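You operate a simulated robot arm through the tools that you are given. There is no shell and no other tool. Be economical: measure what you need, move in short steps, check, and stop when the job is done.

Carry out the task below with a simulated two-armed robot. There is one attempt and no reset: what you move stays moved.

JOB
Put the scale bar on the top of the packing bench away on the card rest. Take the dip basket and leave it on top of the black box file on the open counter at the end of the slat wall. Stack the yellow glazed tile from the counter beside the splash panel on top of the teal glazed tile. Put the blue rinse bottle from the open counter at the end of the slat wall on the top of the brown mat and the orange rinse bottle on the grey iron plate there. Open the right sink drawer, put the clay cup on the foam mat beside the dryer away in the floor of the right sink drawer, then shut the drawer. The order is free. Set down upright: dip basket, rinse bottle.

It is judged by the outcome, as a careful person would: the job done as asked, and still so three seconds after it is handed in. It fails if anything else is knocked over, pushed out of place, dropped, spilled or broken.

ROBOT AND FRAMES
Two 6-joint arms with fingered hands on one trunk, on a base that drives. Base frame: it is fixed to the floor where the robot stands at the start and does not move with it; the origin is under the middle of the robot, x ahead of it, y to its left, z up; the surface under the hand at the start is at about z = 900. Lengths are in mm, angles in degrees, forces in N, time in s.
The left shoulder is at the start at [70, 168, 1479], the right one opposite. With the tool pointing down near the work surface each hand reaches from about 400 to 660 mm from the robot's upright axis, wherever it stands, measured 20 degrees to its own side. Places, roughly: box file (31x25x8 cm) [-5000, -3400, 900]; card rest (29x24 cm) [-6600, 600, 960]; clay cup (8x7x6 cm) [-7300, -3200, 900]; dip basket (12x20x13 cm) [-3800, -3200, 900]; floor of the right sink drawer [-2200, -3300, 700]; glazed tile [-3000, -3250, 1000]; iron plate [-5750, -3250, 1000]; right sink drawer [-2200, -3200, 700]; rinse bottle [-5500, -3250, 1000]; scale bar [500, -250, 1000]; top of the brown mat (29x24 cm) [-6080, -3200, 880]. Payload 4 kg a hand.
The TCP of each hand is the grasp point between the finger pads, 26 mm short of the fingertips. In the tool frame z runs along the fingers and y along their closing line. Largest opening 132 mm; the body of the gripper starts 73 mm behind the TCP. The gripper is a hand of 3 fingers: y runs from the thumb to the fingers, the wrist lies at [0, 0, -224] in the tool frame.
Orientation is that of the tool frame in the base frame, as a unit quaternion [w, x, y, z]. With the fingers straight down and closing along the base's y, the tool's x points along the base's -x, its y along +y and its z along -z.

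CONTROLS
- The arms move only by the tool nudge_tool. It takes "left_commands", "right_commands" or both (then of equal length, played together; a hand with none holds still); each is a list of rows, each a list of 6 numbers: the shift along the tool's x, y, z in m, then the turn, a rotation vector about the tool's x, y, z in degrees. In form: [[tx, ty, tz, ax, ay, az], ...]. A call has 1 to 12 rows; each row shifts and turns the commanded pose from where the row before left it, along the tool's axes as they then stand. A row lasts 0.2 s, in which the tool goes at most 50 mm and 8.6 degrees; a call with a longer step from one row to the next is refused whole. Where a pose cannot be reached the arm comes as near as it can. A force on the tool above 40 N (or 10 N above the force at the start of the call, whichever is more), or a blocked arm, ends the call early, and 0.2 s more pass. In this call time passes only in rows, and 0.2 s behind the last. It gives the time, the measured TCP pose, the force on the tool (base axes), the opening and the grip force at its end, in the units of the frame above (readings bear some noise), with the torque about the TCP (base axes, N m) and any sound that the robot's microphone picked up.
- Cameras (640 x 400 px; columns grow to the right, rows downward): "scene" is now at [118.6, -43.6, 1687.3]; the picture's right is [-0.41, -0.91, 0.00], its down [-0.72, 0.32, -0.61] and it looks along [0.56, -0.25, -0.79] (base axes); focal length 270 px, centre (320, 200). "left" rides on the left gripper at [-62, 3, -92] in its tool frame; the picture's right is [-0.05, -1.00, 0.00], its down [0.83, -0.04, -0.56] and it looks along [0.55, -0.03, 0.83] (tool axes); focal length 230 px, centre (320, 200). "right" rides on the right gripper at [62, 3, -92] in its tool frame; the picture's right is [-0.05, 1.00, 0.00], its down [-0.83, -0.04, -0.56] and it looks along [-0.55, -0.03, 0.83] (tool axes); focal length 230 px, centre (320, 200). There is no depth. A picture from a camera that has moved, and an enlarged one, comes with that camera's place and axes in the base frame and with its lens. The place of the scene camera against the robot may be out by one fixed shift of up to 18 mm in any direction.
- snapshot(camera): a new picture of that camera. No time passes.
- slide_trunk(by): slides the trunk up (or, below 0, down) by that many mm; the arms and the scene camera ride with it, the base frame stays. It gives what a move gives, with no picture.
- steer(legs): drives the robot by 1 to 6 legs, each [ahead, left, turn to the left] in mm, mm and degrees, along the robot's own axes; the way and the turn of a leg run together, so that a leg with both is an arc; at most 1500 mm and 180 degrees a leg. The arms and the cameras ride along, it lands a little off, and it stops where it bumps. It gives what a move gives.
- finger_targets(finger1, finger2, thumb_bend, hand): sets how far each is bent, from 0 (flat) to 100 (curled in); at 30 the hand is open as for a grip, at 70 the pads meet at the TCP. One left out holds its place. A second passes; each finger stops where it meets its share of the squeeze, and holds until it gets a number again. It is the only way to open and close the hand. It gives what a move gives, with no picture; readings hold the bend of each and the force on the fingers (four entries, about 0 where the hand has none), thumb and palm.
- aim_head(pan, tilt): turns the head with the scene camera to pan (to the left, within 86 degrees either way) and tilt (down, from -29 to 69), counted from straight ahead of the robot. It gives what a move gives.
- close_up(camera, box): a new picture of the part [left, top, right, bottom] of that camera's present view, enlarged. No time passes.
- hand_in(): hands the job in; it is judged then, once.

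Work in short steps. Places have to be worked out from the pictures, the camera data and where the tool is seen: move nearer, look again, correct. Check each grasp and each placing, and mend what went wrong. You have 207 turns and 190 pictures in all, those below and enlarged ones among them. Open the grippers and draw the arms clear of the work before you hand the job in, unless the task says otherwise.

The tools are called as name(argument=value, ...) on one line, values as JSON. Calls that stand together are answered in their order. nudge_tool: Moves the arms, as the interface text tells. Its arguments: {"type":"object","properties":{"left_commands":{"type":"array","items":{"type":"array","items":{"type":"number"}}},"right_commands":{"type":"array","items":{"type":"array","items":{"type":"number"}}}},"required":[]} The other tools are called the same way: slide_trunk (by) slides the trunk up or down; finger_targets (finger1, finger2, thumb_bend, hand) moves the fingers one by one; steer (legs) drives the base; aim_head (pan, tilt) turns the head that bears the scene camera; snapshot (camera) takes a picture; close_up (camera, box) takes an enlarged picture of a part of a camera's view; hand_in () hands the job in.

At the start:

```text
t: 0.0
left_tcp_pos: [636.4, 41.7, 1149.2]
left_ee_rot: [0.0, 0.0, 1.0, 0.0]
left_ft_force: [1.2, -0.1, -0.1]
left_moment: [-0.01, -0.03, 0.01]
left_grip_width: 131.4
left_grasp_force: 0.0
left_shape: jaw
left_bend: [30.0, 30.0, 30.0]
left_finger forces: [0.1, 0.0, 0.0, 0.1, 0.0, 0.0]
right_tcp_pos: [452.2, -341.7, 1074.8]
right_ee_rot: [0.0, 0.0, 1.0, 0.0]
right_ft_force: [0.2, -0.4, 0.6]
right_moment: [-0.01, 0.0, 0.0]
right_grip_width: 131.6
right_grasp_force: 0.0
right_shape: jaw
right_bend: [30.0, 30.0, 30.0]
right_finger forces: [0.0, 0.1, 0.1, 0.0, 0.1, 0.1]
trunk travel left (down, up): [-925.0, 15.0]
robot x, y, heading: [-2.0, -0.6, 0.1]
head pan, tilt: [-24.0, 52.1]
```

scene: 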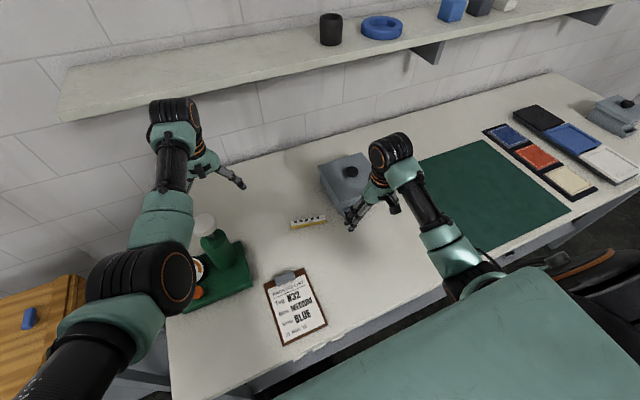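
right: 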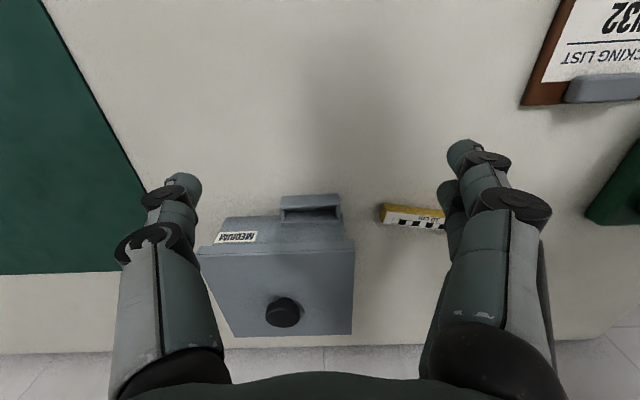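
left: 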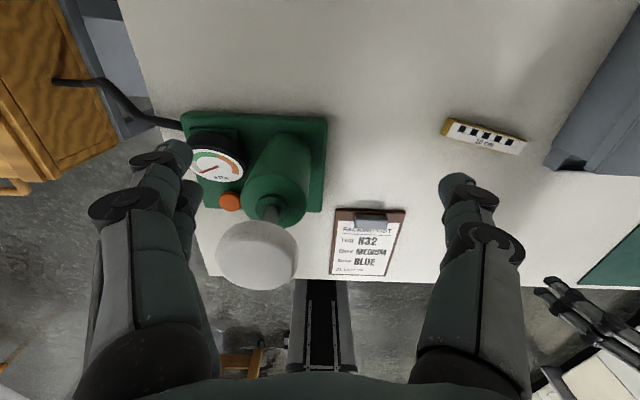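

I judge the scale bar to lie near (601, -210, 905), long side along y. I'll look closer.

close_up(camera="scene", box=[240, 160, 400, 260])

close_up(camera="left", box=[400, 80, 560, 180])

```text
4.00 times, centred on (320, 210) of scene
camera zoom: at [118.6, -43.6, 1687.3], right [-0.41, -0.91, 0.0], down [-0.72, 0.32, -0.61], along [0.56, -0.25, -0.79], focal length 1079 px, centre (320, 160)
```

zoom: 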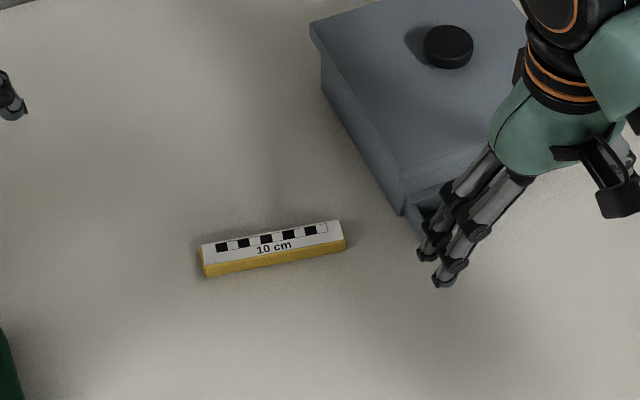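

```text
4.00 times, centred on (480, 130) of left
camera zoom: at [698.7, 45.6, 1242.7], right [0.05, -1.0, 0.0], down [-0.83, -0.04, 0.56], along [-0.55, -0.03, -0.83], focal length 920 px, centre (-320, 480)
```

zoom: 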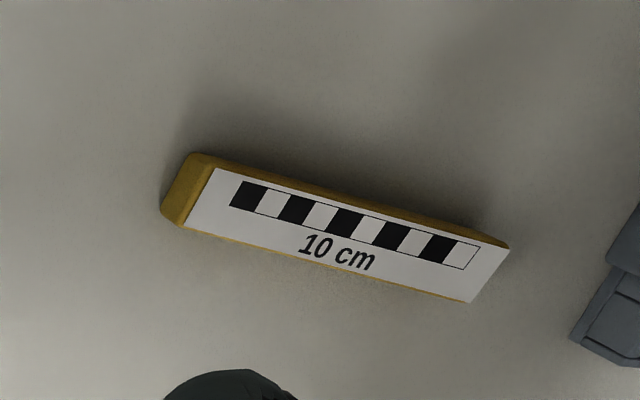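

The bar centre is about (602, -201) with its long axis 12° off base y. I'll bring the right hand beside it in y and turn it about 78° so it closes across the narrow side.

nudge_tool(right_commands=[[0, 0.047, 0, 0, 0, 0], [0, 0.047, 0, 0, 0, 0], [0, 0.047, 0, 0, 0, 0], [0, 0, 0, 0, 0, -8.6], [0, 0, 0, 0, 0, -8.6], [0, 0, 0, 0, 0, -8.6], [0, 0, 0, 0, 0, -8.6], [0, 0, 0, 0, 0, -8.6], [0, 0, 0, 0, 0, -8.6], [0, 0, 0, 0, 0, -8.6], [0, 0, 0, 0, 0, -8.6], [0, 0, 0, 0, 0, -8.6]])

snapshot(camera="right")

```text
t: 2.6
left_tcp_pos: [637.7, 42.0, 1150.2]
left_ee_rot: [0.0, 0.0, 1.0, 0.001]
left_ft_force: [-0.4, -0.1, -0.5]
left_moment: [0.02, 0.03, -0.03]
left_grip_width: 131.7
left_grasp_force: 0.0
left_shape: jaw
left_bend: [30.0, 30.0, 30.0]
left_finger forces: [0.0, 0.1, 0.0, 0.0, 0.0, 0.0]
right_tcp_pos: [456.4, -203.9, 1055.3]
right_ee_rot: [0.0, -0.626, 0.78, 0.001]
right_ft_force: [-0.2, -0.5, -0.3]
right_moment: [-0.02, -0.04, -0.02]
right_grip_width: 131.7
right_grasp_force: 0.0
right_shape: jaw
right_bend: [30.0, 30.0, 30.0]
right_finger forces: [0.1, 0.0, 0.0, 0.1, 0.1, 0.1]
right hand out of reach, approached as far as the arm can: row 1, 2
trunk travel left (down, up): [-925.0, 15.0]
robot x, y, heading: [1.5, 3.3, -0.1]
head pan, tilt: [-24.0, 52.1]
```

```text
184 pictures are left
camera right: at [440.7, -263.7, 1147.8], right [-0.96, 0.27, 0.0], down [0.22, 0.8, 0.56], along [0.15, 0.54, -0.83], focal length 230 px, centre (320, 200)
```

right: 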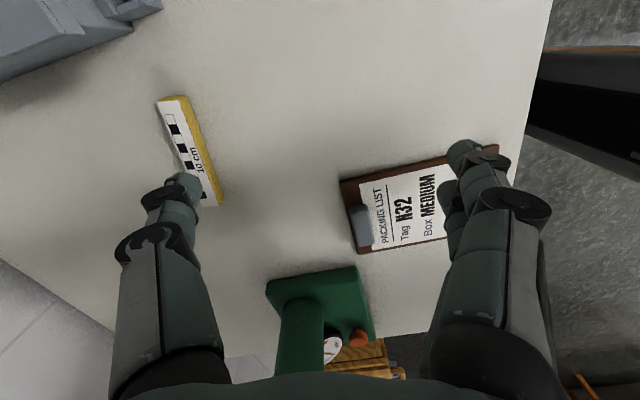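

The wrist view confirms the bar at about (598, -204). I'll move above it.

nudge_tool(right_commands=[[-0.0103, -0.0466, 0.01, 0, 0, 0], [-0.0103, -0.0466, 0.02, 0, 0, 0], [-0.0103, -0.0466, 0.02, 0, 0, 0]])

snapshot(camera="right")

```text
refused: row 2 steps farther than a row can; nothing moved
```

```text
183 pictures are left
camera right: at [440.7, -263.7, 1147.8], right [-0.96, 0.27, 0.0], down [0.22, 0.8, 0.56], along [0.15, 0.54, -0.83], focal length 230 px, centre (320, 200)
```

right: 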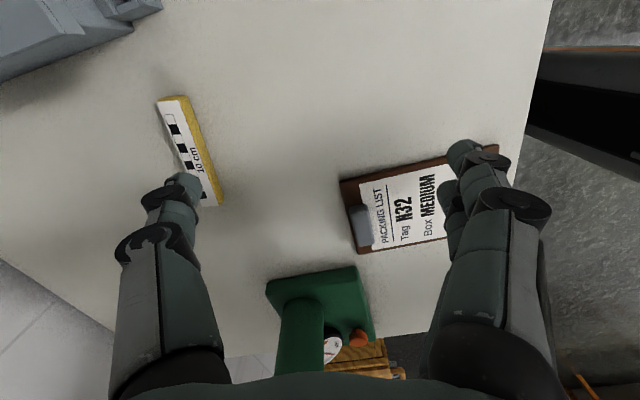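

The step was slightly too long, so I'll use five smaller ones.

nudge_tool(right_commands=[[-0.0075, -0.035, 0.012, 0, 0, 0], [-0.0075, -0.035, 0.012, 0, 0, 0], [-0.0075, -0.035, 0.012, 0, 0, 0], [-0.0075, -0.035, 0.012, 0, 0, 0]])

snapshot(camera="right")

```text
t: 3.6
left_tcp_pos: [639.4, 42.0, 1149.0]
left_ee_rot: [-0.001, 0.0, 1.0, 0.0]
left_ft_force: [0.5, 0.1, -0.6]
left_moment: [0.05, 0.01, 0.01]
left_grip_width: 131.6
left_grasp_force: 0.1
left_shape: jaw
left_bend: [30.0, 30.0, 30.0]
left_finger forces: [0.0, 0.0, 0.1, 0.0, 0.0, 0.0]
right_tcp_pos: [603.4, -204.4, 1005.1]
right_ee_rot: [0.001, -0.625, 0.781, 0.0]
right_ft_force: [-0.2, 0.1, -1.0]
right_moment: [-0.01, -0.04, 0.01]
right_grip_width: 131.8
right_grasp_force: 0.0
right_shape: jaw
right_bend: [30.0, 30.0, 30.0]
right_finger forces: [0.0, 0.0, 0.1, 0.1, 0.1, 0.0]
trunk travel left (down, up): [-925.0, 15.0]
robot x, y, heading: [4.3, 1.8, -0.2]
head pan, tilt: [-24.0, 52.1]
```

```text
182 pictures are left
camera right: at [587.5, -265.0, 1097.7], right [-0.96, 0.27, 0.0], down [0.22, 0.8, 0.56], along [0.15, 0.54, -0.83], focal length 230 px, centre (320, 200)
```

right: 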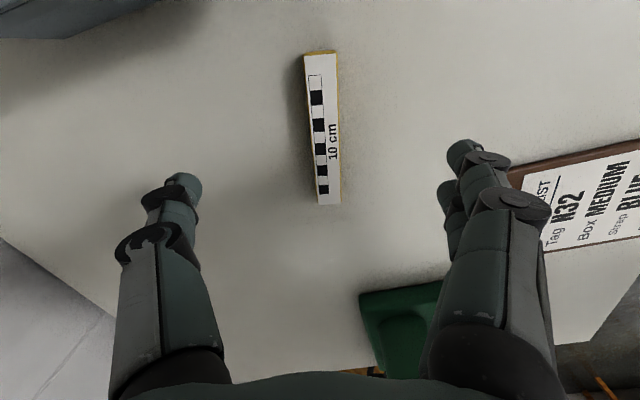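

The bar is centred under the hand. I'll descend with the tips just above the bench.

nudge_tool(right_commands=[[-0.004, 0.001, 0.025, 0, 0, 0], [0, 0.001, 0.025, 0, 0, 0], [0, 0, 0.015, 0, 0, 0], [0, 0, 0.01, 0, 0, 0]])

finger_targets(hand="right", finger1=55, finger2=55, thumb_bend=55)

snapshot(camera="right")

```text
t: 4.6
left_tcp_pos: [638.5, 41.1, 1150.9]
left_ee_rot: [0.0, 0.0, 1.0, 0.0]
left_ft_force: [0.4, 0.6, -0.1]
left_moment: [0.0, -0.05, 0.03]
left_grip_width: 132.0
left_grasp_force: 0.0
left_shape: jaw
left_bend: [30.0, 30.0, 30.0]
left_finger forces: [0.0, 0.0, 0.1, 0.0, 0.1, 0.0]
right_tcp_pos: [599.2, -199.7, 931.4]
right_ee_rot: [0.0, -0.625, 0.78, -0.001]
right_ft_force: [-0.8, -0.1, 0.9]
right_moment: [0.01, 0.01, 0.02]
right_grip_width: 131.9
right_grasp_force: 0.0
right_shape: jaw
right_bend: [30.0, 30.0, 30.0]
right_finger forces: [0.0, 0.0, 0.1, 0.1, 0.0, 0.0]
trunk travel left (down, up): [-925.0, 15.0]
robot x, y, heading: [-2.4, 0.4, -0.3]
head pan, tilt: [-24.0, 52.1]
```

```text
t: 5.6
left_tcp_pos: [636.0, 42.0, 1150.8]
left_ee_rot: [0.0, 0.0, 1.0, 0.0]
left_ft_force: [0.0, 0.4, 0.2]
left_moment: [0.02, 0.0, -0.02]
left_grip_width: 131.8
left_grasp_force: 0.0
left_shape: jaw
left_bend: [30.0, 30.0, 30.0]
left_finger forces: [0.0, 0.1, 0.0, 0.1, 0.0, 0.0]
right_tcp_pos: [599.1, -198.9, 933.1]
right_ee_rot: [0.001, -0.625, 0.781, 0.0]
right_ft_force: [-0.3, 0.6, 8.4]
right_moment: [0.04, 0.16, -0.04]
right_grip_width: 53.1
right_grasp_force: 4.6
right_shape: fingers
right_bend: [54.0, 55.0, 55.0]
right_finger forces: [3.3, 3.1, 0.1, 0.1, 2.2, 0.1]
trunk travel left (down, up): [-925.0, 15.0]
robot x, y, heading: [-2.2, 2.7, 0.1]
head pan, tilt: [-24.0, 52.1]
```

```text
181 pictures are left
camera right: at [582.5, -259.6, 1025.6], right [-0.96, 0.27, 0.0], down [0.22, 0.8, 0.56], along [0.15, 0.53, -0.83], focal length 230 px, centre (320, 200)
```

right: 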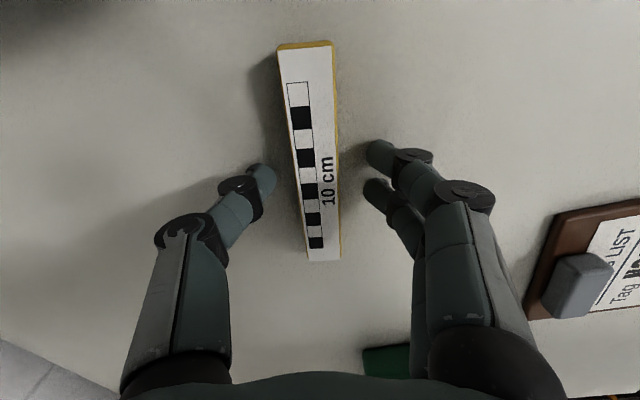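

The tips press lightly on the bench as they curl, so I'll rise 4 mm and then close fully.

nudge_tool(right_commands=[[0, 0, -0.004, 0, 0, 0]])

finger_targets(hand="right", finger1=75, finger2=75, thumb_bend=75)

snapshot(camera="right")

```text
t: 6.0
left_tcp_pos: [638.9, 41.4, 1148.6]
left_ee_rot: [0.0, 0.0, 1.0, 0.0]
left_ft_force: [0.0, -0.8, -0.2]
left_moment: [0.05, -0.01, 0.0]
left_grip_width: 132.1
left_grasp_force: 0.1
left_shape: jaw
left_bend: [30.0, 30.0, 30.0]
left_finger forces: [0.0, 0.0, 0.1, 0.1, 0.1, 0.1]
right_tcp_pos: [598.2, -200.7, 934.3]
right_ee_rot: [0.0, -0.625, 0.781, 0.0]
right_ft_force: [-0.9, -0.1, 0.3]
right_moment: [0.05, -0.04, 0.03]
right_grip_width: 51.5
right_grasp_force: 0.1
right_shape: fingers
right_bend: [55.0, 55.0, 55.0]
right_finger forces: [0.1, 0.0, 0.0, 0.0, 0.0, 0.0]
trunk travel left (down, up): [-925.0, 15.0]
robot x, y, heading: [1.7, 1.0, 0.0]
head pan, tilt: [-24.0, 52.1]
```

```text
t: 7.0
left_tcp_pos: [637.8, 42.0, 1150.0]
left_ee_rot: [0.0, 0.0, 1.0, 0.001]
left_ft_force: [1.0, 0.3, -0.3]
left_moment: [-0.03, 0.01, 0.02]
left_grip_width: 132.1
left_grasp_force: 0.1
left_shape: jaw
left_bend: [30.0, 30.0, 30.0]
left_finger forces: [0.1, 0.0, 0.0, 0.1, 0.1, 0.1]
right_tcp_pos: [599.1, -200.3, 935.7]
right_ee_rot: [0.0, -0.626, 0.78, 0.0]
right_ft_force: [0.1, 0.0, -0.2]
right_moment: [0.01, 0.01, -0.01]
right_grip_width: 22.3
right_grasp_force: 15.7
right_shape: fingers
right_bend: [66.0, 66.0, 67.0]
right_finger forces: [7.9, 8.0, 0.0, 0.0, 16.0, 0.0]
trunk travel left (down, up): [-925.0, 15.0]
robot x, y, heading: [-0.4, 2.4, -0.0]
head pan, tilt: [-24.0, 52.1]
```

```text
180 pictures are left
camera right: at [583.4, -260.7, 1028.3], right [-0.96, 0.27, 0.0], down [0.22, 0.8, 0.56], along [0.15, 0.53, -0.83], focal length 230 px, centre (320, 200)
```

right: 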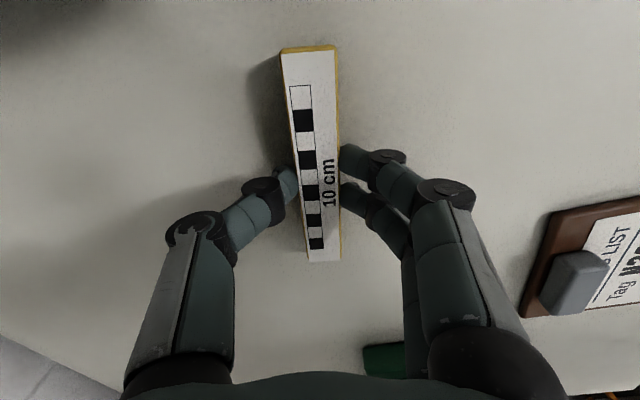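

Firm grip (22 mm, 16 N). I'll lift and draw back toward the body.

nudge_tool(right_commands=[[0, 0, -0.04, 0, 0, 0], [0, 0, -0.04, 0, 0, 0], [0.0075, 0.035, -0.03, 0, 0, 0], [0.0075, 0.035, -0.03, 0, 0, 0], [0.009, 0.04, 0, 0, 0, 0], [0.009, 0.04, 0, 0, 0, 0]], left_commands=[[0, 0, 0, 0, 0, 0], [0.04, 0, 0, 0, 0, 0], [0.04, 0, 0, 0, 0, 0], [0.04, 0, 0, 0, 0, 0], [0.04, 0, 0, 0, 0, 0], [0.02, 0.0, 0, 0, 0, 0]])

aim_head(pan=-80, tilt=15)

snapshot(camera="scene")

aim_head(pan=80, tilt=15)

snapshot(camera="scene")

```text
t: 8.5
left_tcp_pos: [548.7, 178.9, 1134.0]
left_ee_rot: [0.036, -0.034, 0.997, 0.065]
left_ft_force: [-2.0, 0.1, 5.2]
left_moment: [-0.43, 0.06, -0.18]
left_grip_width: 131.9
left_grasp_force: 0.0
left_shape: jaw
left_bend: [30.0, 30.0, 29.0]
left_finger forces: [0.1, 0.0, 0.0, 0.0, 5.1, 0.0]
left hand out of reach, approached as far as the arm can: row 3, 4, 5, 6
right_tcp_pos: [446.0, -191.8, 1058.0]
right_ee_rot: [0.0, -0.625, 0.781, -0.001]
right_ft_force: [-0.6, -0.8, -0.4]
right_moment: [-0.05, 0.0, -0.01]
right_grip_width: 21.7
right_grasp_force: 16.1
right_shape: fingers
right_bend: [66.0, 66.0, 67.0]
right_finger forces: [7.8, 7.9, 0.0, 0.0, 15.7, 0.1]
right hand out of reach, approached as far as the arm can: row 5, 6
trunk travel left (down, up): [-925.0, 15.0]
robot x, y, heading: [-0.3, -0.5, -0.2]
head pan, tilt: [-24.0, 52.1]
heard: click
stopped in row 6 (left hand): the arm was blocked; the commanded pose is now the measured one
```

```text
t: 9.8
left_tcp_pos: [550.8, 178.2, 1132.4]
left_ee_rot: [0.036, -0.035, 0.997, 0.066]
left_ft_force: [1.3, -1.2, 4.8]
left_moment: [-0.39, -0.04, 0.08]
left_grip_width: 131.8
left_grasp_force: 0.0
left_shape: jaw
left_bend: [30.0, 30.0, 29.0]
left_finger forces: [0.0, 0.1, 0.0, 0.0, 5.0, 0.0]
right_tcp_pos: [448.0, -193.8, 1056.5]
right_ee_rot: [0.001, -0.625, 0.781, -0.001]
right_ft_force: [0.2, -0.2, -0.9]
right_moment: [0.03, 0.01, 0.02]
right_grip_width: 22.0
right_grasp_force: 16.0
right_shape: fingers
right_bend: [66.0, 66.0, 67.0]
right_finger forces: [7.8, 7.9, 0.0, 0.0, 15.7, 0.0]
trunk travel left (down, up): [-925.0, 15.0]
robot x, y, heading: [0.7, -0.8, -0.0]
head pan, tilt: [-80.0, 15.0]
```

```text
179 pictures are left
camera scene: at [65.8, -105.0, 1743.8], right [-0.98, -0.18, 0.0], down [-0.05, 0.26, -0.97], along [0.17, -0.95, -0.26], focal length 270 px, centre (320, 200)
```

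scene: 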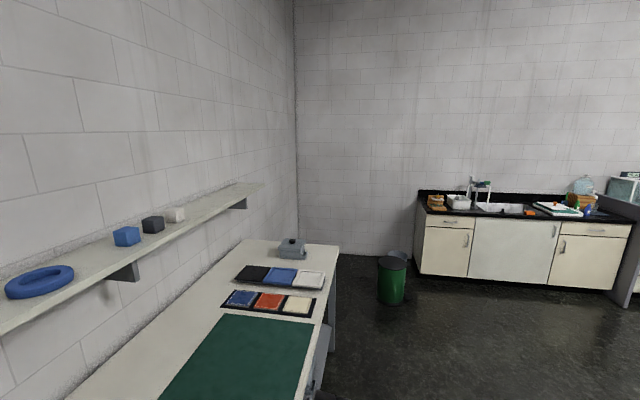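

```text
t: 12.2
left_tcp_pos: [550.9, 177.2, 1132.1]
left_ee_rot: [0.034, -0.034, 0.997, 0.066]
left_ft_force: [1.4, 0.7, 5.4]
left_moment: [-0.38, -0.07, 0.16]
left_grip_width: 132.1
left_grasp_force: 0.1
left_shape: jaw
left_bend: [30.0, 30.0, 29.0]
left_finger forces: [0.0, 0.0, 0.0, 0.0, 4.9, 0.0]
right_tcp_pos: [449.2, -195.3, 1056.3]
right_ee_rot: [0.0, -0.625, 0.78, -0.001]
right_ft_force: [-0.4, 0.3, -0.4]
right_moment: [-0.03, 0.0, 0.0]
right_grip_width: 22.0
right_grasp_force: 15.7
right_shape: fingers
right_bend: [66.0, 66.0, 67.0]
right_finger forces: [7.9, 7.9, 0.0, 0.0, 15.7, 0.0]
trunk travel left (down, up): [-925.0, 15.0]
robot x, y, heading: [-0.7, 1.3, -0.2]
head pan, tilt: [80.0, 15.0]
```

```text
178 pictures are left
camera scene: at [65.9, 78.8, 1743.8], right [0.98, -0.17, 0.0], down [-0.04, -0.25, -0.97], along [0.17, 0.95, -0.26], focal length 270 px, centre (320, 200)
```

scene: 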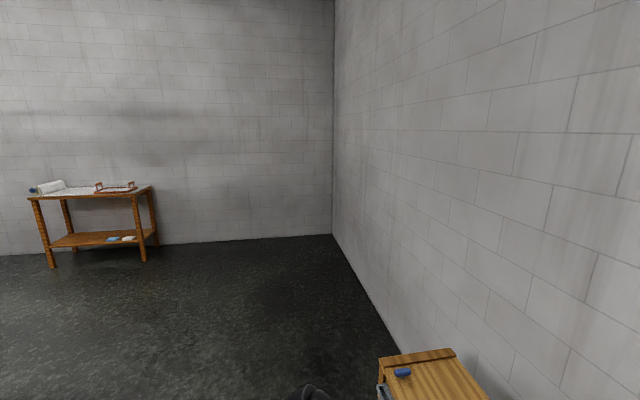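

The left hand was out of reach going back and slid sideways, touching something with its thumb (a click). I'll look.

snapshot(camera="left")

aim_head(pan=20, tilt=50)

snapshot(camera="scene")

```text
177 pictures are left
camera left: at [605.6, 172.9, 1227.9], right [0.12, -0.98, -0.12], down [-0.86, -0.17, 0.48], along [-0.5, 0.05, -0.87], focal length 230 px, centre (320, 200)
```

left: 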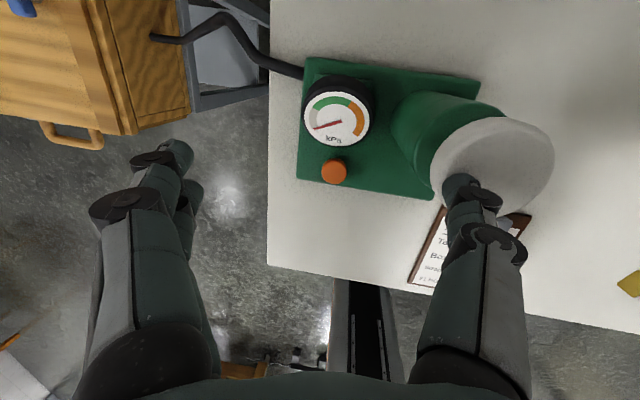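

```text
t: 13.5
left_tcp_pos: [551.1, 177.4, 1131.6]
left_ee_rot: [0.035, -0.035, 0.997, 0.066]
left_ft_force: [1.4, 1.0, 5.8]
left_moment: [-0.39, -0.06, 0.13]
left_grip_width: 131.8
left_grasp_force: 0.1
left_shape: jaw
left_bend: [30.0, 30.0, 29.0]
left_finger forces: [0.0, 0.0, 0.0, 0.0, 4.9, 0.0]
right_tcp_pos: [449.2, -195.8, 1056.6]
right_ee_rot: [0.0, -0.626, 0.78, 0.0]
right_ft_force: [0.5, -0.1, -0.5]
right_moment: [0.04, -0.03, -0.01]
right_grip_width: 22.0
right_grasp_force: 15.6
right_shape: fingers
right_bend: [66.0, 66.0, 67.0]
right_finger forces: [7.8, 7.9, 0.0, 0.0, 15.7, 0.0]
trunk travel left (down, up): [-925.0, 15.0]
robot x, y, heading: [0.6, -3.2, -0.2]
head pan, tilt: [20.0, 50.0]
```

```text
176 pictures are left
camera scene: at [121.9, 13.3, 1690.1], right [0.34, -0.94, 0.0], down [-0.72, -0.26, -0.64], along [0.6, 0.22, -0.77], focal length 270 px, centre (320, 200)
```

scene: 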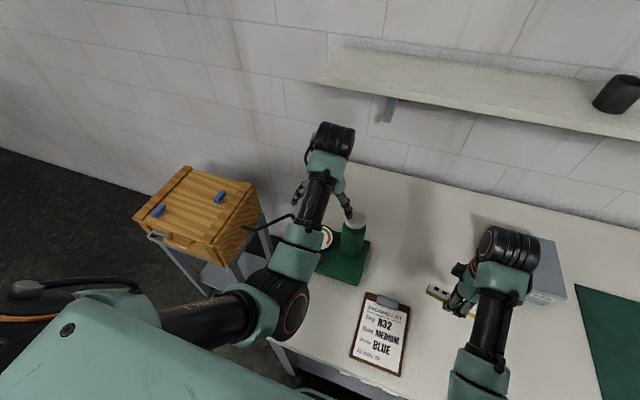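

The left thumb merely rests on the pump cap; nothing has tipped. I'll raise the left hand straight up, then return it to its starting pose.

nudge_tool(left_commands=[[0, 0, -0.02, 0, 0, 0], [0, 0, -0.015, 0, 0, 0], [-0.035, -0.03, 0, 3.8, 2, 2], [-0.03, -0.035, 0, 3.8, 2, 2], [-0.02, -0.04, 0, 0, 0, 0], [0, -0.03, 0, 0, 0, 0]])

snapshot(camera="left")

```text
t: 14.9
left_tcp_pos: [648.1, 30.8, 1142.8]
left_ee_rot: [0.0, 0.001, 1.0, -0.001]
left_ft_force: [-1.2, -0.5, -0.1]
left_moment: [0.05, 0.02, 0.03]
left_grip_width: 132.0
left_grasp_force: 0.0
left_shape: jaw
left_bend: [30.0, 30.0, 30.0]
left_finger forces: [0.0, 0.1, 0.0, 0.0, 0.1, 0.0]
left hand out of reach, approached as far as the arm can: row 1, 2
right_tcp_pos: [447.9, -195.2, 1056.8]
right_ee_rot: [0.001, -0.626, 0.78, -0.001]
right_ft_force: [-0.1, 0.2, -0.9]
right_moment: [0.0, 0.01, -0.03]
right_grip_width: 21.6
right_grasp_force: 15.7
right_shape: fingers
right_bend: [66.0, 66.0, 67.0]
right_finger forces: [7.7, 8.0, 0.1, 0.0, 15.6, 0.0]
trunk travel left (down, up): [-925.0, 15.0]
robot x, y, heading: [-1.9, -2.8, 0.0]
head pan, tilt: [20.0, 50.0]
```

```text
175 pictures are left
camera left: at [709.7, 35.2, 1235.9], right [0.05, -1.0, 0.0], down [-0.83, -0.04, 0.56], along [-0.56, -0.03, -0.83], focal length 230 px, centre (320, 200)
```

left: 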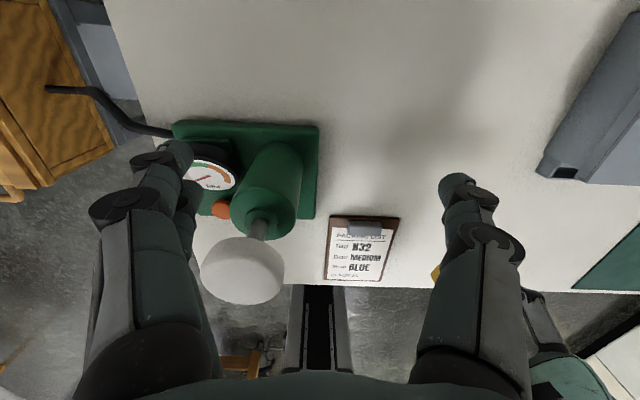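

The pump is intact. I'll raise the trunk 15 mm and shift the left hand away in y before backing off, so it clears the pump cap.

slide_trunk(by=15)

nudge_tool(left_commands=[[0.01, -0.04, 0, 0, 0, 0], [0.01, -0.03, 0, 0, 0, 0]])

snapshot(camera="left")

```text
t: 15.6
left_tcp_pos: [648.2, 32.3, 1157.7]
left_ee_rot: [-0.001, 0.001, 1.0, -0.001]
left_ft_force: [-0.8, -0.1, -0.3]
left_moment: [-0.01, 0.0, 0.0]
left_grip_width: 131.9
left_grasp_force: 0.0
left_shape: jaw
left_bend: [30.0, 30.0, 30.0]
left_finger forces: [0.0, 0.0, 0.0, 0.0, 0.0, 0.0]
right_tcp_pos: [448.4, -193.9, 1072.3]
right_ee_rot: [0.001, -0.625, 0.78, -0.002]
right_ft_force: [-0.4, -0.1, -1.0]
right_moment: [0.0, -0.05, -0.02]
right_grip_width: 21.9
right_grasp_force: 15.3
right_shape: fingers
right_bend: [66.0, 66.0, 67.0]
right_finger forces: [7.8, 7.9, 0.0, 0.0, 15.7, 0.1]
trunk travel left (down, up): [-940.0, 0.0]
robot x, y, heading: [-0.6, -3.4, -0.0]
head pan, tilt: [20.0, 50.0]
```

```text
t: 16.2
left_tcp_pos: [642.7, -18.4, 1157.8]
left_ee_rot: [0.001, 0.001, 1.0, -0.002]
left_ft_force: [0.9, 0.3, 0.5]
left_moment: [0.0, 0.06, -0.01]
left_grip_width: 131.8
left_grasp_force: 0.0
left_shape: jaw
left_bend: [30.0, 30.0, 30.0]
left_finger forces: [0.0, 0.0, 0.1, 0.1, 0.1, 0.0]
left hand out of reach, approached as far as the arm can: row 2
right_tcp_pos: [449.4, -194.9, 1071.4]
right_ee_rot: [0.001, -0.625, 0.781, 0.0]
right_ft_force: [-0.2, -0.3, -1.6]
right_moment: [0.02, 0.0, 0.01]
right_grip_width: 22.0
right_grasp_force: 16.4
right_shape: fingers
right_bend: [66.0, 66.0, 67.0]
right_finger forces: [7.8, 8.0, 0.0, 0.0, 15.8, 0.0]
trunk travel left (down, up): [-940.0, 0.0]
robot x, y, heading: [-1.7, 1.8, -0.1]
head pan, tilt: [20.0, 50.0]
```

```text
174 pictures are left
camera left: at [704.5, -14.3, 1250.6], right [0.05, -1.0, 0.0], down [-0.83, -0.04, 0.55], along [-0.55, -0.03, -0.83], focal length 230 px, centre (320, 200)
```

left: 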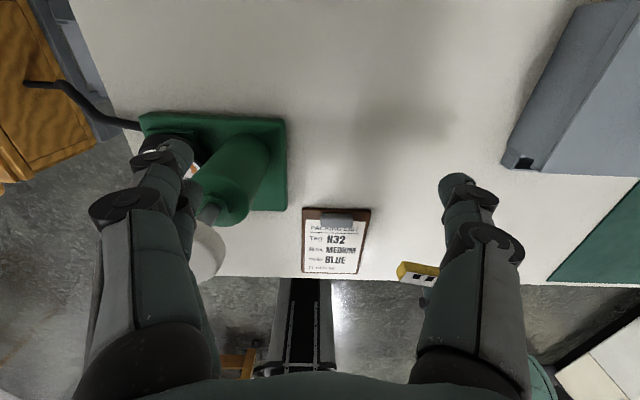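

The view is clear for backing. I'll back off and turn around, then look over the room.

steer(legs=[[-900, 0, 0], [0, 0, 180]])

aim_head(pan=0, tilt=12)

snapshot(camera="scene")

aim_head(pan=70, tilt=12)

snapshot(camera="scene")

```text
t: 28.2
left_tcp_pos: [-1544.2, 52.4, 1156.4]
left_ee_rot: [-0.002, 1.0, -0.02, 0.001]
left_ft_force: [-0.2, 0.6, -0.3]
left_moment: [-0.03, 0.01, 0.02]
left_grip_width: 132.0
left_grasp_force: 0.0
left_shape: jaw
left_bend: [30.0, 30.0, 30.0]
left_finger forces: [0.0, 0.0, 0.1, 0.0, 0.1, 0.0]
right_tcp_pos: [-1344.5, 221.8, 1071.3]
right_ee_rot: [0.0, 0.792, 0.61, -0.001]
right_ft_force: [1.0, -0.2, -1.3]
right_moment: [-0.01, 0.02, -0.01]
right_grip_width: 21.2
right_grasp_force: 14.7
right_shape: fingers
right_bend: [67.0, 66.0, 67.0]
right_finger forces: [7.4, 7.5, 0.0, 0.0, 14.8, 0.0]
trunk travel left (down, up): [-940.0, 0.0]
robot x, y, heading: [-903.1, 9.6, 178.2]
head pan, tilt: [20.0, 50.0]
```

```text
t: 29.3
left_tcp_pos: [-1543.9, 50.7, 1155.2]
left_ee_rot: [-0.002, 1.0, -0.018, 0.0]
left_ft_force: [-1.0, -0.4, 0.0]
left_moment: [-0.02, 0.01, 0.0]
left_grip_width: 132.1
left_grasp_force: 0.1
left_shape: jaw
left_bend: [30.0, 30.0, 30.0]
left_finger forces: [0.1, 0.0, 0.1, 0.1, 0.0, 0.0]
right_tcp_pos: [-1344.4, 222.1, 1071.1]
right_ee_rot: [-0.001, 0.792, 0.611, 0.0]
right_ft_force: [0.7, 0.0, -0.5]
right_moment: [-0.05, -0.02, 0.01]
right_grip_width: 21.3
right_grasp_force: 15.1
right_shape: fingers
right_bend: [67.0, 66.0, 67.0]
right_finger forces: [7.4, 7.4, 0.0, 0.1, 14.8, 0.0]
trunk travel left (down, up): [-940.0, 0.0]
robot x, y, heading: [-903.9, 10.3, 177.9]
head pan, tilt: [0.0, 12.0]
```

```text
173 pictures are left
camera scene: at [-1046.4, 3.2, 1763.6], right [0.04, 1.0, 0.0], down [0.21, -0.01, -0.98], along [-0.98, 0.03, -0.21], focal length 270 px, centre (320, 200)
```

scene: 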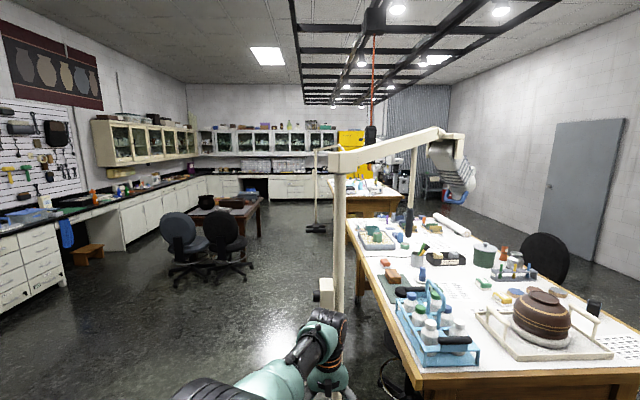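

```text
t: 30.7
left_tcp_pos: [-1544.1, 51.4, 1156.0]
left_ee_rot: [-0.001, 1.0, -0.019, 0.001]
left_ft_force: [-0.1, 0.5, -0.6]
left_moment: [-0.02, -0.01, 0.02]
left_grip_width: 131.9
left_grasp_force: 0.1
left_shape: jaw
left_bend: [30.0, 30.0, 30.0]
left_finger forces: [0.0, 0.0, 0.1, 0.1, 0.1, 0.1]
right_tcp_pos: [-1343.8, 221.9, 1071.9]
right_ee_rot: [-0.001, 0.792, 0.611, -0.001]
right_ft_force: [-0.4, -0.5, -0.9]
right_moment: [0.01, 0.0, 0.01]
right_grip_width: 21.4
right_grasp_force: 15.2
right_shape: fingers
right_bend: [67.0, 66.0, 67.0]
right_finger forces: [7.4, 7.4, 0.0, 0.1, 14.8, 0.1]
trunk travel left (down, up): [-940.0, 0.0]
robot x, y, heading: [-899.5, 12.8, 178.1]
head pan, tilt: [70.0, 12.0]
```

```text
172 pictures are left
camera scene: at [-988.3, -86.5, 1763.7], right [-0.93, 0.38, 0.0], down [0.08, 0.19, -0.98], along [-0.37, -0.91, -0.21], focal length 270 px, centre (320, 200)
```

scene: 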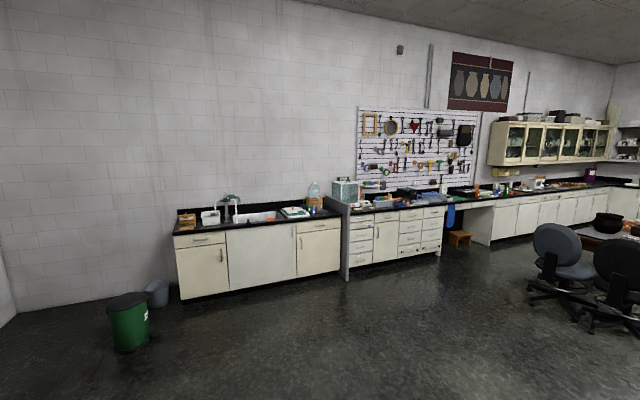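

I see a central table row and the wet counter along the y ≈ -3250 wall. I'll zoom in on the second table, where the card rest should be.

aim_head(pan=0, tilt=20)

close_up(camera="scene", box=[260, 100, 420, 200])

close_up(camera="scene", box=[100, 120, 420, 320])

```text
t: 32.1
left_tcp_pos: [-1544.5, 52.7, 1156.5]
left_ee_rot: [-0.002, 1.0, -0.019, 0.002]
left_ft_force: [-0.4, -0.7, 0.8]
left_moment: [0.02, -0.02, 0.0]
left_grip_width: 131.9
left_grasp_force: 0.1
left_shape: jaw
left_bend: [30.0, 30.0, 30.0]
left_finger forces: [0.0, 0.1, 0.0, 0.1, 0.0, 0.1]
right_tcp_pos: [-1343.9, 221.9, 1071.2]
right_ee_rot: [0.0, 0.792, 0.611, -0.001]
right_ft_force: [0.6, 0.2, -0.8]
right_moment: [-0.01, -0.01, 0.01]
right_grip_width: 21.6
right_grasp_force: 15.2
right_shape: fingers
right_bend: [67.0, 66.0, 67.0]
right_finger forces: [7.3, 7.5, 0.1, 0.0, 14.8, 0.0]
trunk travel left (down, up): [-940.0, 0.0]
robot x, y, heading: [-901.9, 10.7, 178.0]
head pan, tilt: [0.0, 20.0]
```

```text
4.00 times, centred on (340, 150) of scene
camera zoom: at [-1046.3, 3.1, 1750.6], right [0.04, 1.0, 0.0], down [0.34, -0.01, -0.94], along [-0.94, 0.03, -0.34], focal length 1079 px, centre (240, 400)
```

zoom: 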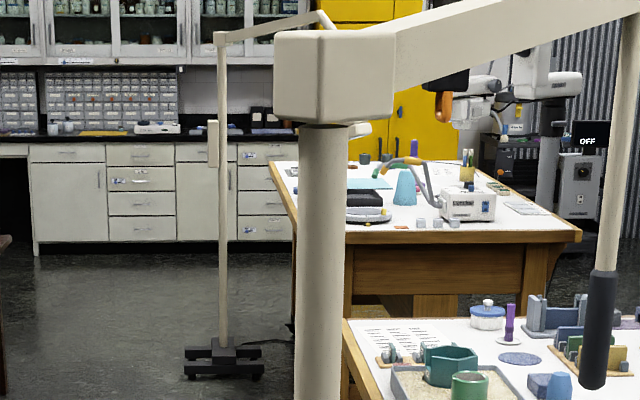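

```text
2.00 times, centred on (260, 220) of scene
camera zoom: at [-1046.3, 3.1, 1750.6], right [0.04, 1.0, 0.0], down [0.34, -0.01, -0.94], along [-0.94, 0.03, -0.34], focal length 540 px, centre (440, 160)
```

zoom: 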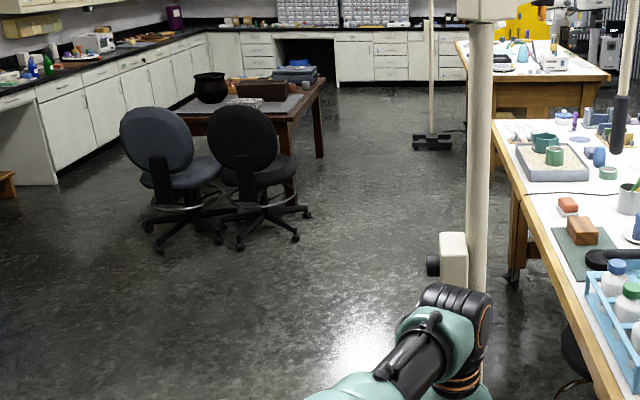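

Two wheeled lamp stands stand in the aisle: about (-2200, 130) and (-6510, 90); table edges run at y≈340–390, and chairs reach y≈-850. I'll sidestep to y≈-420 and drive along -x.

steer(legs=[[0, 430, 2], [1500, 0, 0], [1500, 0, 0], [1000, 0, 0]])

aim_head(pan=-20, tilt=30)

snapshot(camera="scene")

```text
t: 53.4
left_tcp_pos: [-5512.9, -549.2, 1157.5]
left_ee_rot: [-0.003, 1.0, 0.021, 0.001]
left_ft_force: [-0.5, 0.5, -0.1]
left_moment: [0.01, -0.01, -0.01]
left_grip_width: 131.6
left_grasp_force: 0.0
left_shape: jaw
left_bend: [30.0, 30.0, 30.0]
left_finger forces: [0.0, 0.0, 0.1, 0.1, 0.0, 0.0]
right_tcp_pos: [-5328.4, -362.4, 1072.2]
right_ee_rot: [-0.001, 0.767, 0.642, -0.001]
right_ft_force: [-0.1, 0.3, -0.7]
right_moment: [-0.04, 0.02, 0.02]
right_grip_width: 21.4
right_grasp_force: 14.4
right_shape: fingers
right_bend: [67.0, 66.0, 67.0]
right_finger forces: [7.4, 7.3, 0.0, 0.1, 14.9, 0.0]
trunk travel left (down, up): [-940.0, 0.0]
robot x, y, heading: [-4868.9, -538.4, -177.5]
head pan, tilt: [0.0, 20.0]
```

```text
t: 54.3
left_tcp_pos: [-5514.0, -549.2, 1156.7]
left_ee_rot: [-0.002, 1.0, 0.021, 0.001]
left_ft_force: [-0.3, -0.5, -0.2]
left_moment: [0.0, -0.02, 0.0]
left_grip_width: 131.8
left_grasp_force: 0.0
left_shape: jaw
left_bend: [30.0, 30.0, 30.0]
left_finger forces: [0.0, 0.0, 0.1, 0.0, 0.0, 0.0]
right_tcp_pos: [-5328.5, -362.4, 1073.0]
right_ee_rot: [-0.001, 0.767, 0.642, -0.001]
right_ft_force: [-0.1, 0.1, -1.6]
right_moment: [-0.01, 0.02, -0.05]
right_grip_width: 21.4
right_grasp_force: 14.8
right_shape: fingers
right_bend: [67.0, 66.0, 67.0]
right_finger forces: [7.4, 7.4, 0.0, 0.1, 14.9, 0.1]
trunk travel left (down, up): [-940.0, 0.0]
robot x, y, heading: [-4869.8, -537.2, -177.7]
head pan, tilt: [-20.0, 30.0]
```

```text
169 pictures are left
camera scene: at [-5008.4, -525.2, 1734.6], right [0.3, 0.95, 0.0], down [0.48, -0.15, -0.87], along [-0.83, 0.26, -0.5], focal length 270 px, centre (320, 200)
```

scene: 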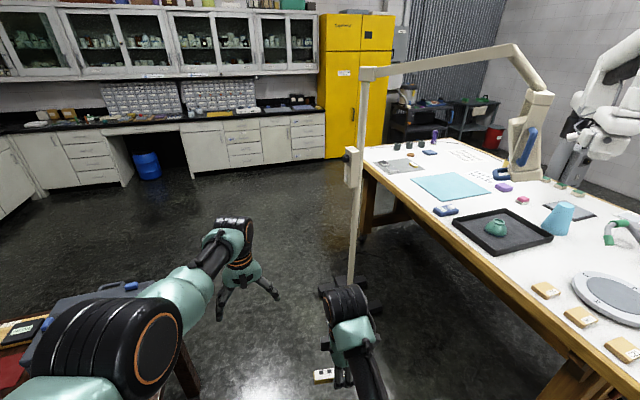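

The grey card rest appears at about (-6616, 598). I'll zoom on it and the stand base.

close_up(camera="scene", box=[330, 120, 490, 220])

close_up(camera="scene", box=[260, 200, 480, 338])

```text
4.00 times, centred on (410, 170) of scene
camera zoom: at [-5008.4, -525.2, 1734.6], right [0.3, 0.95, 0.0], down [0.48, -0.15, -0.87], along [-0.83, 0.26, -0.5], focal length 1079 px, centre (-40, 320)
```

zoom: 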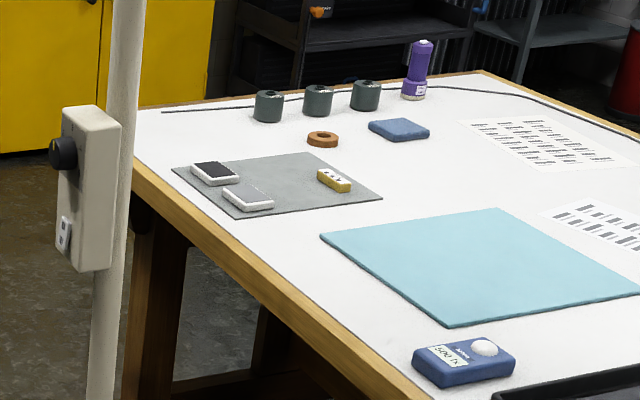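

```text
2.90 times, centred on (370, 269) of scene
camera zoom: at [-5008.4, -525.2, 1734.6], right [0.3, 0.95, 0.0], down [0.48, -0.15, -0.87], along [-0.83, 0.26, -0.5], focal length 782 px, centre (175, 0)
```

zoom: 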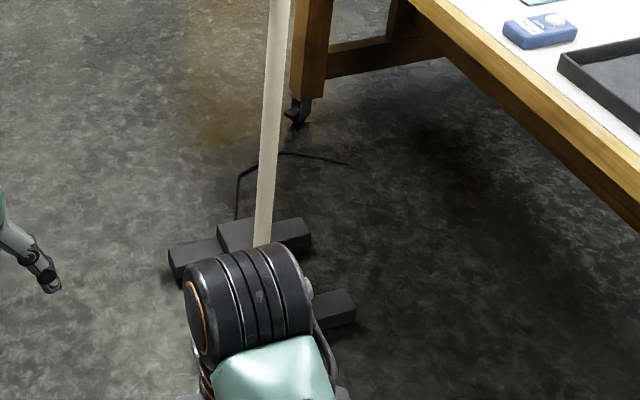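

The card rest spans x -6740..-6495, y 441..735 with a free strip at y≈545–675; the lamp base spans x -6480..-6170. I'll stop at (-6930, -545), face heading 80°, and then approach.

steer(legs=[[0, 0, -2.5], [1030, 0, 0], [1030, 0, 0], [0, 0, -100]])

aim_head(pan=-20, tilt=35)

snapshot(camera="scene")

```text
t: 69.0
left_tcp_pos: [-6745.7, 81.5, 1156.7]
left_ee_rot: [0.001, -0.631, 0.776, -0.001]
left_ft_force: [-0.3, -0.2, 0.1]
left_moment: [0.01, 0.01, -0.02]
left_grip_width: 131.8
left_grasp_force: 0.0
left_shape: jaw
left_bend: [30.0, 30.0, 30.0]
left_finger forces: [0.0, 0.0, 0.0, 0.0, 0.0, 0.1]
right_tcp_pos: [-6611.8, -144.2, 1071.5]
right_ee_rot: [0.0, 0.978, -0.211, 0.0]
right_ft_force: [-0.3, 0.2, -0.8]
right_moment: [0.02, 0.0, 0.01]
right_grip_width: 20.7
right_grasp_force: 14.8
right_shape: fingers
right_bend: [67.0, 67.0, 67.0]
right_finger forces: [7.2, 7.3, 0.0, 0.0, 14.4, 0.0]
trunk travel left (down, up): [-940.0, 0.0]
robot x, y, heading: [-6891.4, -543.3, 78.0]
head pan, tilt: [-20.0, 30.0]
```

```text
t: 69.6
left_tcp_pos: [-6744.7, 81.5, 1156.4]
left_ee_rot: [0.0, -0.63, 0.777, -0.003]
left_ft_force: [0.1, -0.8, 0.2]
left_moment: [0.02, 0.0, -0.03]
left_grip_width: 132.1
left_grasp_force: 0.1
left_shape: jaw
left_bend: [30.0, 30.0, 30.0]
left_finger forces: [0.1, 0.0, 0.0, 0.0, 0.0, 0.1]
right_tcp_pos: [-6611.7, -144.0, 1072.2]
right_ee_rot: [-0.001, 0.978, -0.211, 0.0]
right_ft_force: [-0.5, 0.0, -0.9]
right_moment: [-0.01, 0.01, 0.02]
right_grip_width: 20.9
right_grasp_force: 14.7
right_shape: fingers
right_bend: [67.0, 67.0, 67.0]
right_finger forces: [7.2, 7.3, 0.0, 0.0, 14.4, 0.0]
trunk travel left (down, up): [-940.0, 0.0]
robot x, y, heading: [-6893.4, -543.3, 78.3]
head pan, tilt: [-20.0, 35.0]
```

```text
166 pictures are left
camera scene: at [-6836.9, -432.5, 1726.8], right [0.85, -0.53, 0.0], down [-0.3, -0.49, -0.82], along [0.43, 0.7, -0.57], focal length 270 px, centre (320, 200)
```

scene: 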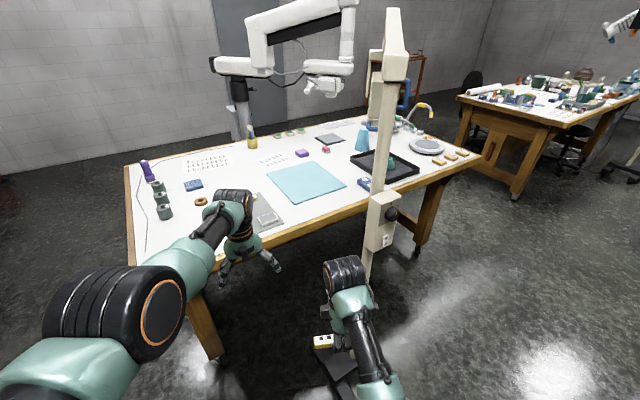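

The stand is clear of my planned spot. I'll advance to about (-6936, 66) in two legs.

steer(legs=[[300, 167, 0], [290, 0, 0]])

snapshot(camera="scene")

snapshot(camera="right")

```text
t: 73.4
left_tcp_pos: [-6772.9, 682.0, 1157.9]
left_ee_rot: [0.001, -0.626, 0.78, -0.001]
left_ft_force: [1.1, -0.3, 0.7]
left_moment: [0.01, 0.0, -0.01]
left_grip_width: 131.9
left_grasp_force: 0.0
left_shape: jaw
left_bend: [30.0, 30.0, 30.0]
left_finger forces: [0.1, 0.0, 0.1, 0.1, 0.0, 0.0]
right_tcp_pos: [-6641.2, 456.1, 1072.5]
right_ee_rot: [-0.002, 0.977, -0.215, 0.0]
right_ft_force: [0.4, -0.2, -0.6]
right_moment: [-0.01, 0.0, -0.02]
right_grip_width: 21.2
right_grasp_force: 14.7
right_shape: fingers
right_bend: [67.0, 67.0, 67.0]
right_finger forces: [7.2, 7.2, 0.0, 0.0, 14.4, 0.0]
trunk travel left (down, up): [-940.0, 0.0]
robot x, y, heading: [-6927.0, 56.9, 77.8]
head pan, tilt: [-20.0, 35.0]
```

```text
165 pictures are left
camera scene: at [-6869.8, 168.1, 1727.1], right [0.85, -0.53, 0.0], down [-0.31, -0.48, -0.82], along [0.44, 0.69, -0.57], focal length 270 px, centre (320, 200)
```

scene: 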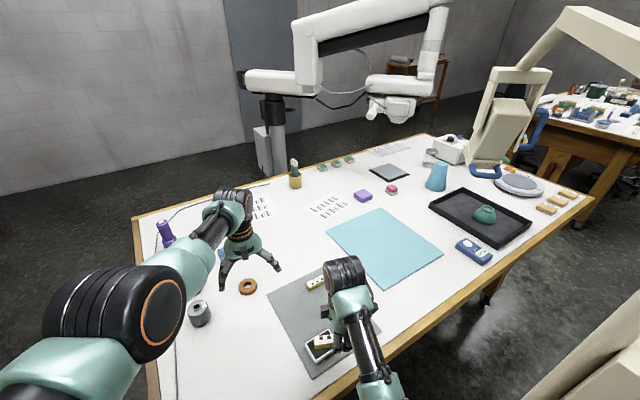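

```text
164 pictures are left
camera right: at [-6586.4, 425.4, 1165.5], right [-0.47, -0.88, 0.0], down [-0.74, 0.39, 0.56], along [-0.49, 0.26, -0.83], focal length 230 px, centre (320, 200)
```

right: 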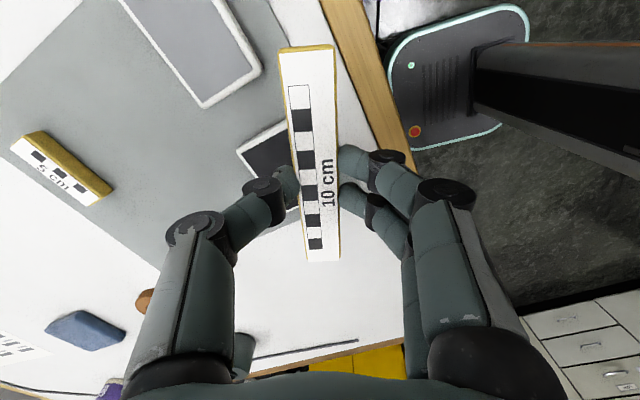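

The free strip lies between the white cards (y<532) and the 5 cm bar (y>666). I'll align the bar with x, move above (-6617, 598), and lower part-way.

nudge_tool(right_commands=[[0, 0, 0, 0, 0, -8.3], [0, 0, 0, 0, 0, -8.3], [0, 0, 0, 0, 0, -8.2], [0.006, -0.036, 0, 0, 0, 0], [0.006, -0.036, 0, 0, 0, 0], [0.006, -0.036, 0, 0, 0, 0], [0.006, -0.034, 0, 0, 0, 0], [0, 0, 0.03, 0, 0, 0], [0, 0, 0.03, 0, 0, 0]])

snapshot(camera="right")

snapshot(camera="scene")

```text
t: 75.4
left_tcp_pos: [-6772.4, 684.0, 1156.6]
left_ee_rot: [0.001, -0.627, 0.779, -0.003]
left_ft_force: [-0.1, 0.1, 0.2]
left_moment: [-0.02, 0.02, -0.01]
left_grip_width: 131.9
left_grasp_force: 0.0
left_shape: jaw
left_bend: [30.0, 30.0, 30.0]
left_finger forces: [0.1, 0.0, 0.0, 0.0, 0.0, 0.0]
right_tcp_pos: [-6564.1, 578.4, 1010.3]
right_ee_rot: [-0.002, 0.981, -0.195, -0.002]
right_ft_force: [-0.5, -0.1, -0.9]
right_moment: [0.0, -0.02, 0.02]
right_grip_width: 20.8
right_grasp_force: 14.8
right_shape: fingers
right_bend: [67.0, 67.0, 67.0]
right_finger forces: [7.2, 7.3, 0.0, 0.0, 14.4, 0.1]
right hand out of reach, approached as far as the arm can: row 1, 2, 3
trunk travel left (down, up): [-940.0, 0.0]
robot x, y, heading: [-6928.0, 60.7, 77.4]
head pan, tilt: [-20.0, 35.0]
```

```text
163 pictures are left
camera right: at [-6507.4, 550.6, 1103.2], right [-0.43, -0.9, 0.0], down [-0.75, 0.36, 0.56], along [-0.5, 0.24, -0.83], focal length 230 px, centre (320, 200)
```

right: 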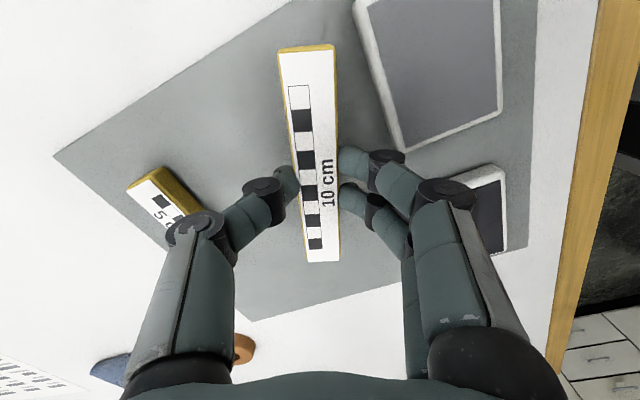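

```text
162 pictures are left
camera scene: at [-6869.0, 170.7, 1726.9], right [0.85, -0.53, 0.0], down [-0.31, -0.48, -0.82], along [0.44, 0.69, -0.57], focal length 270 px, centre (320, 200)
```

scene: 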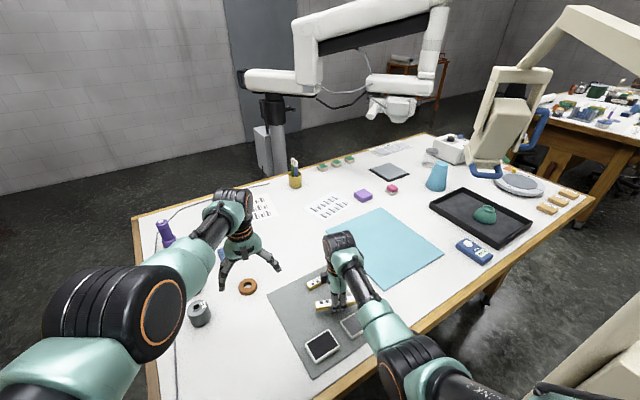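

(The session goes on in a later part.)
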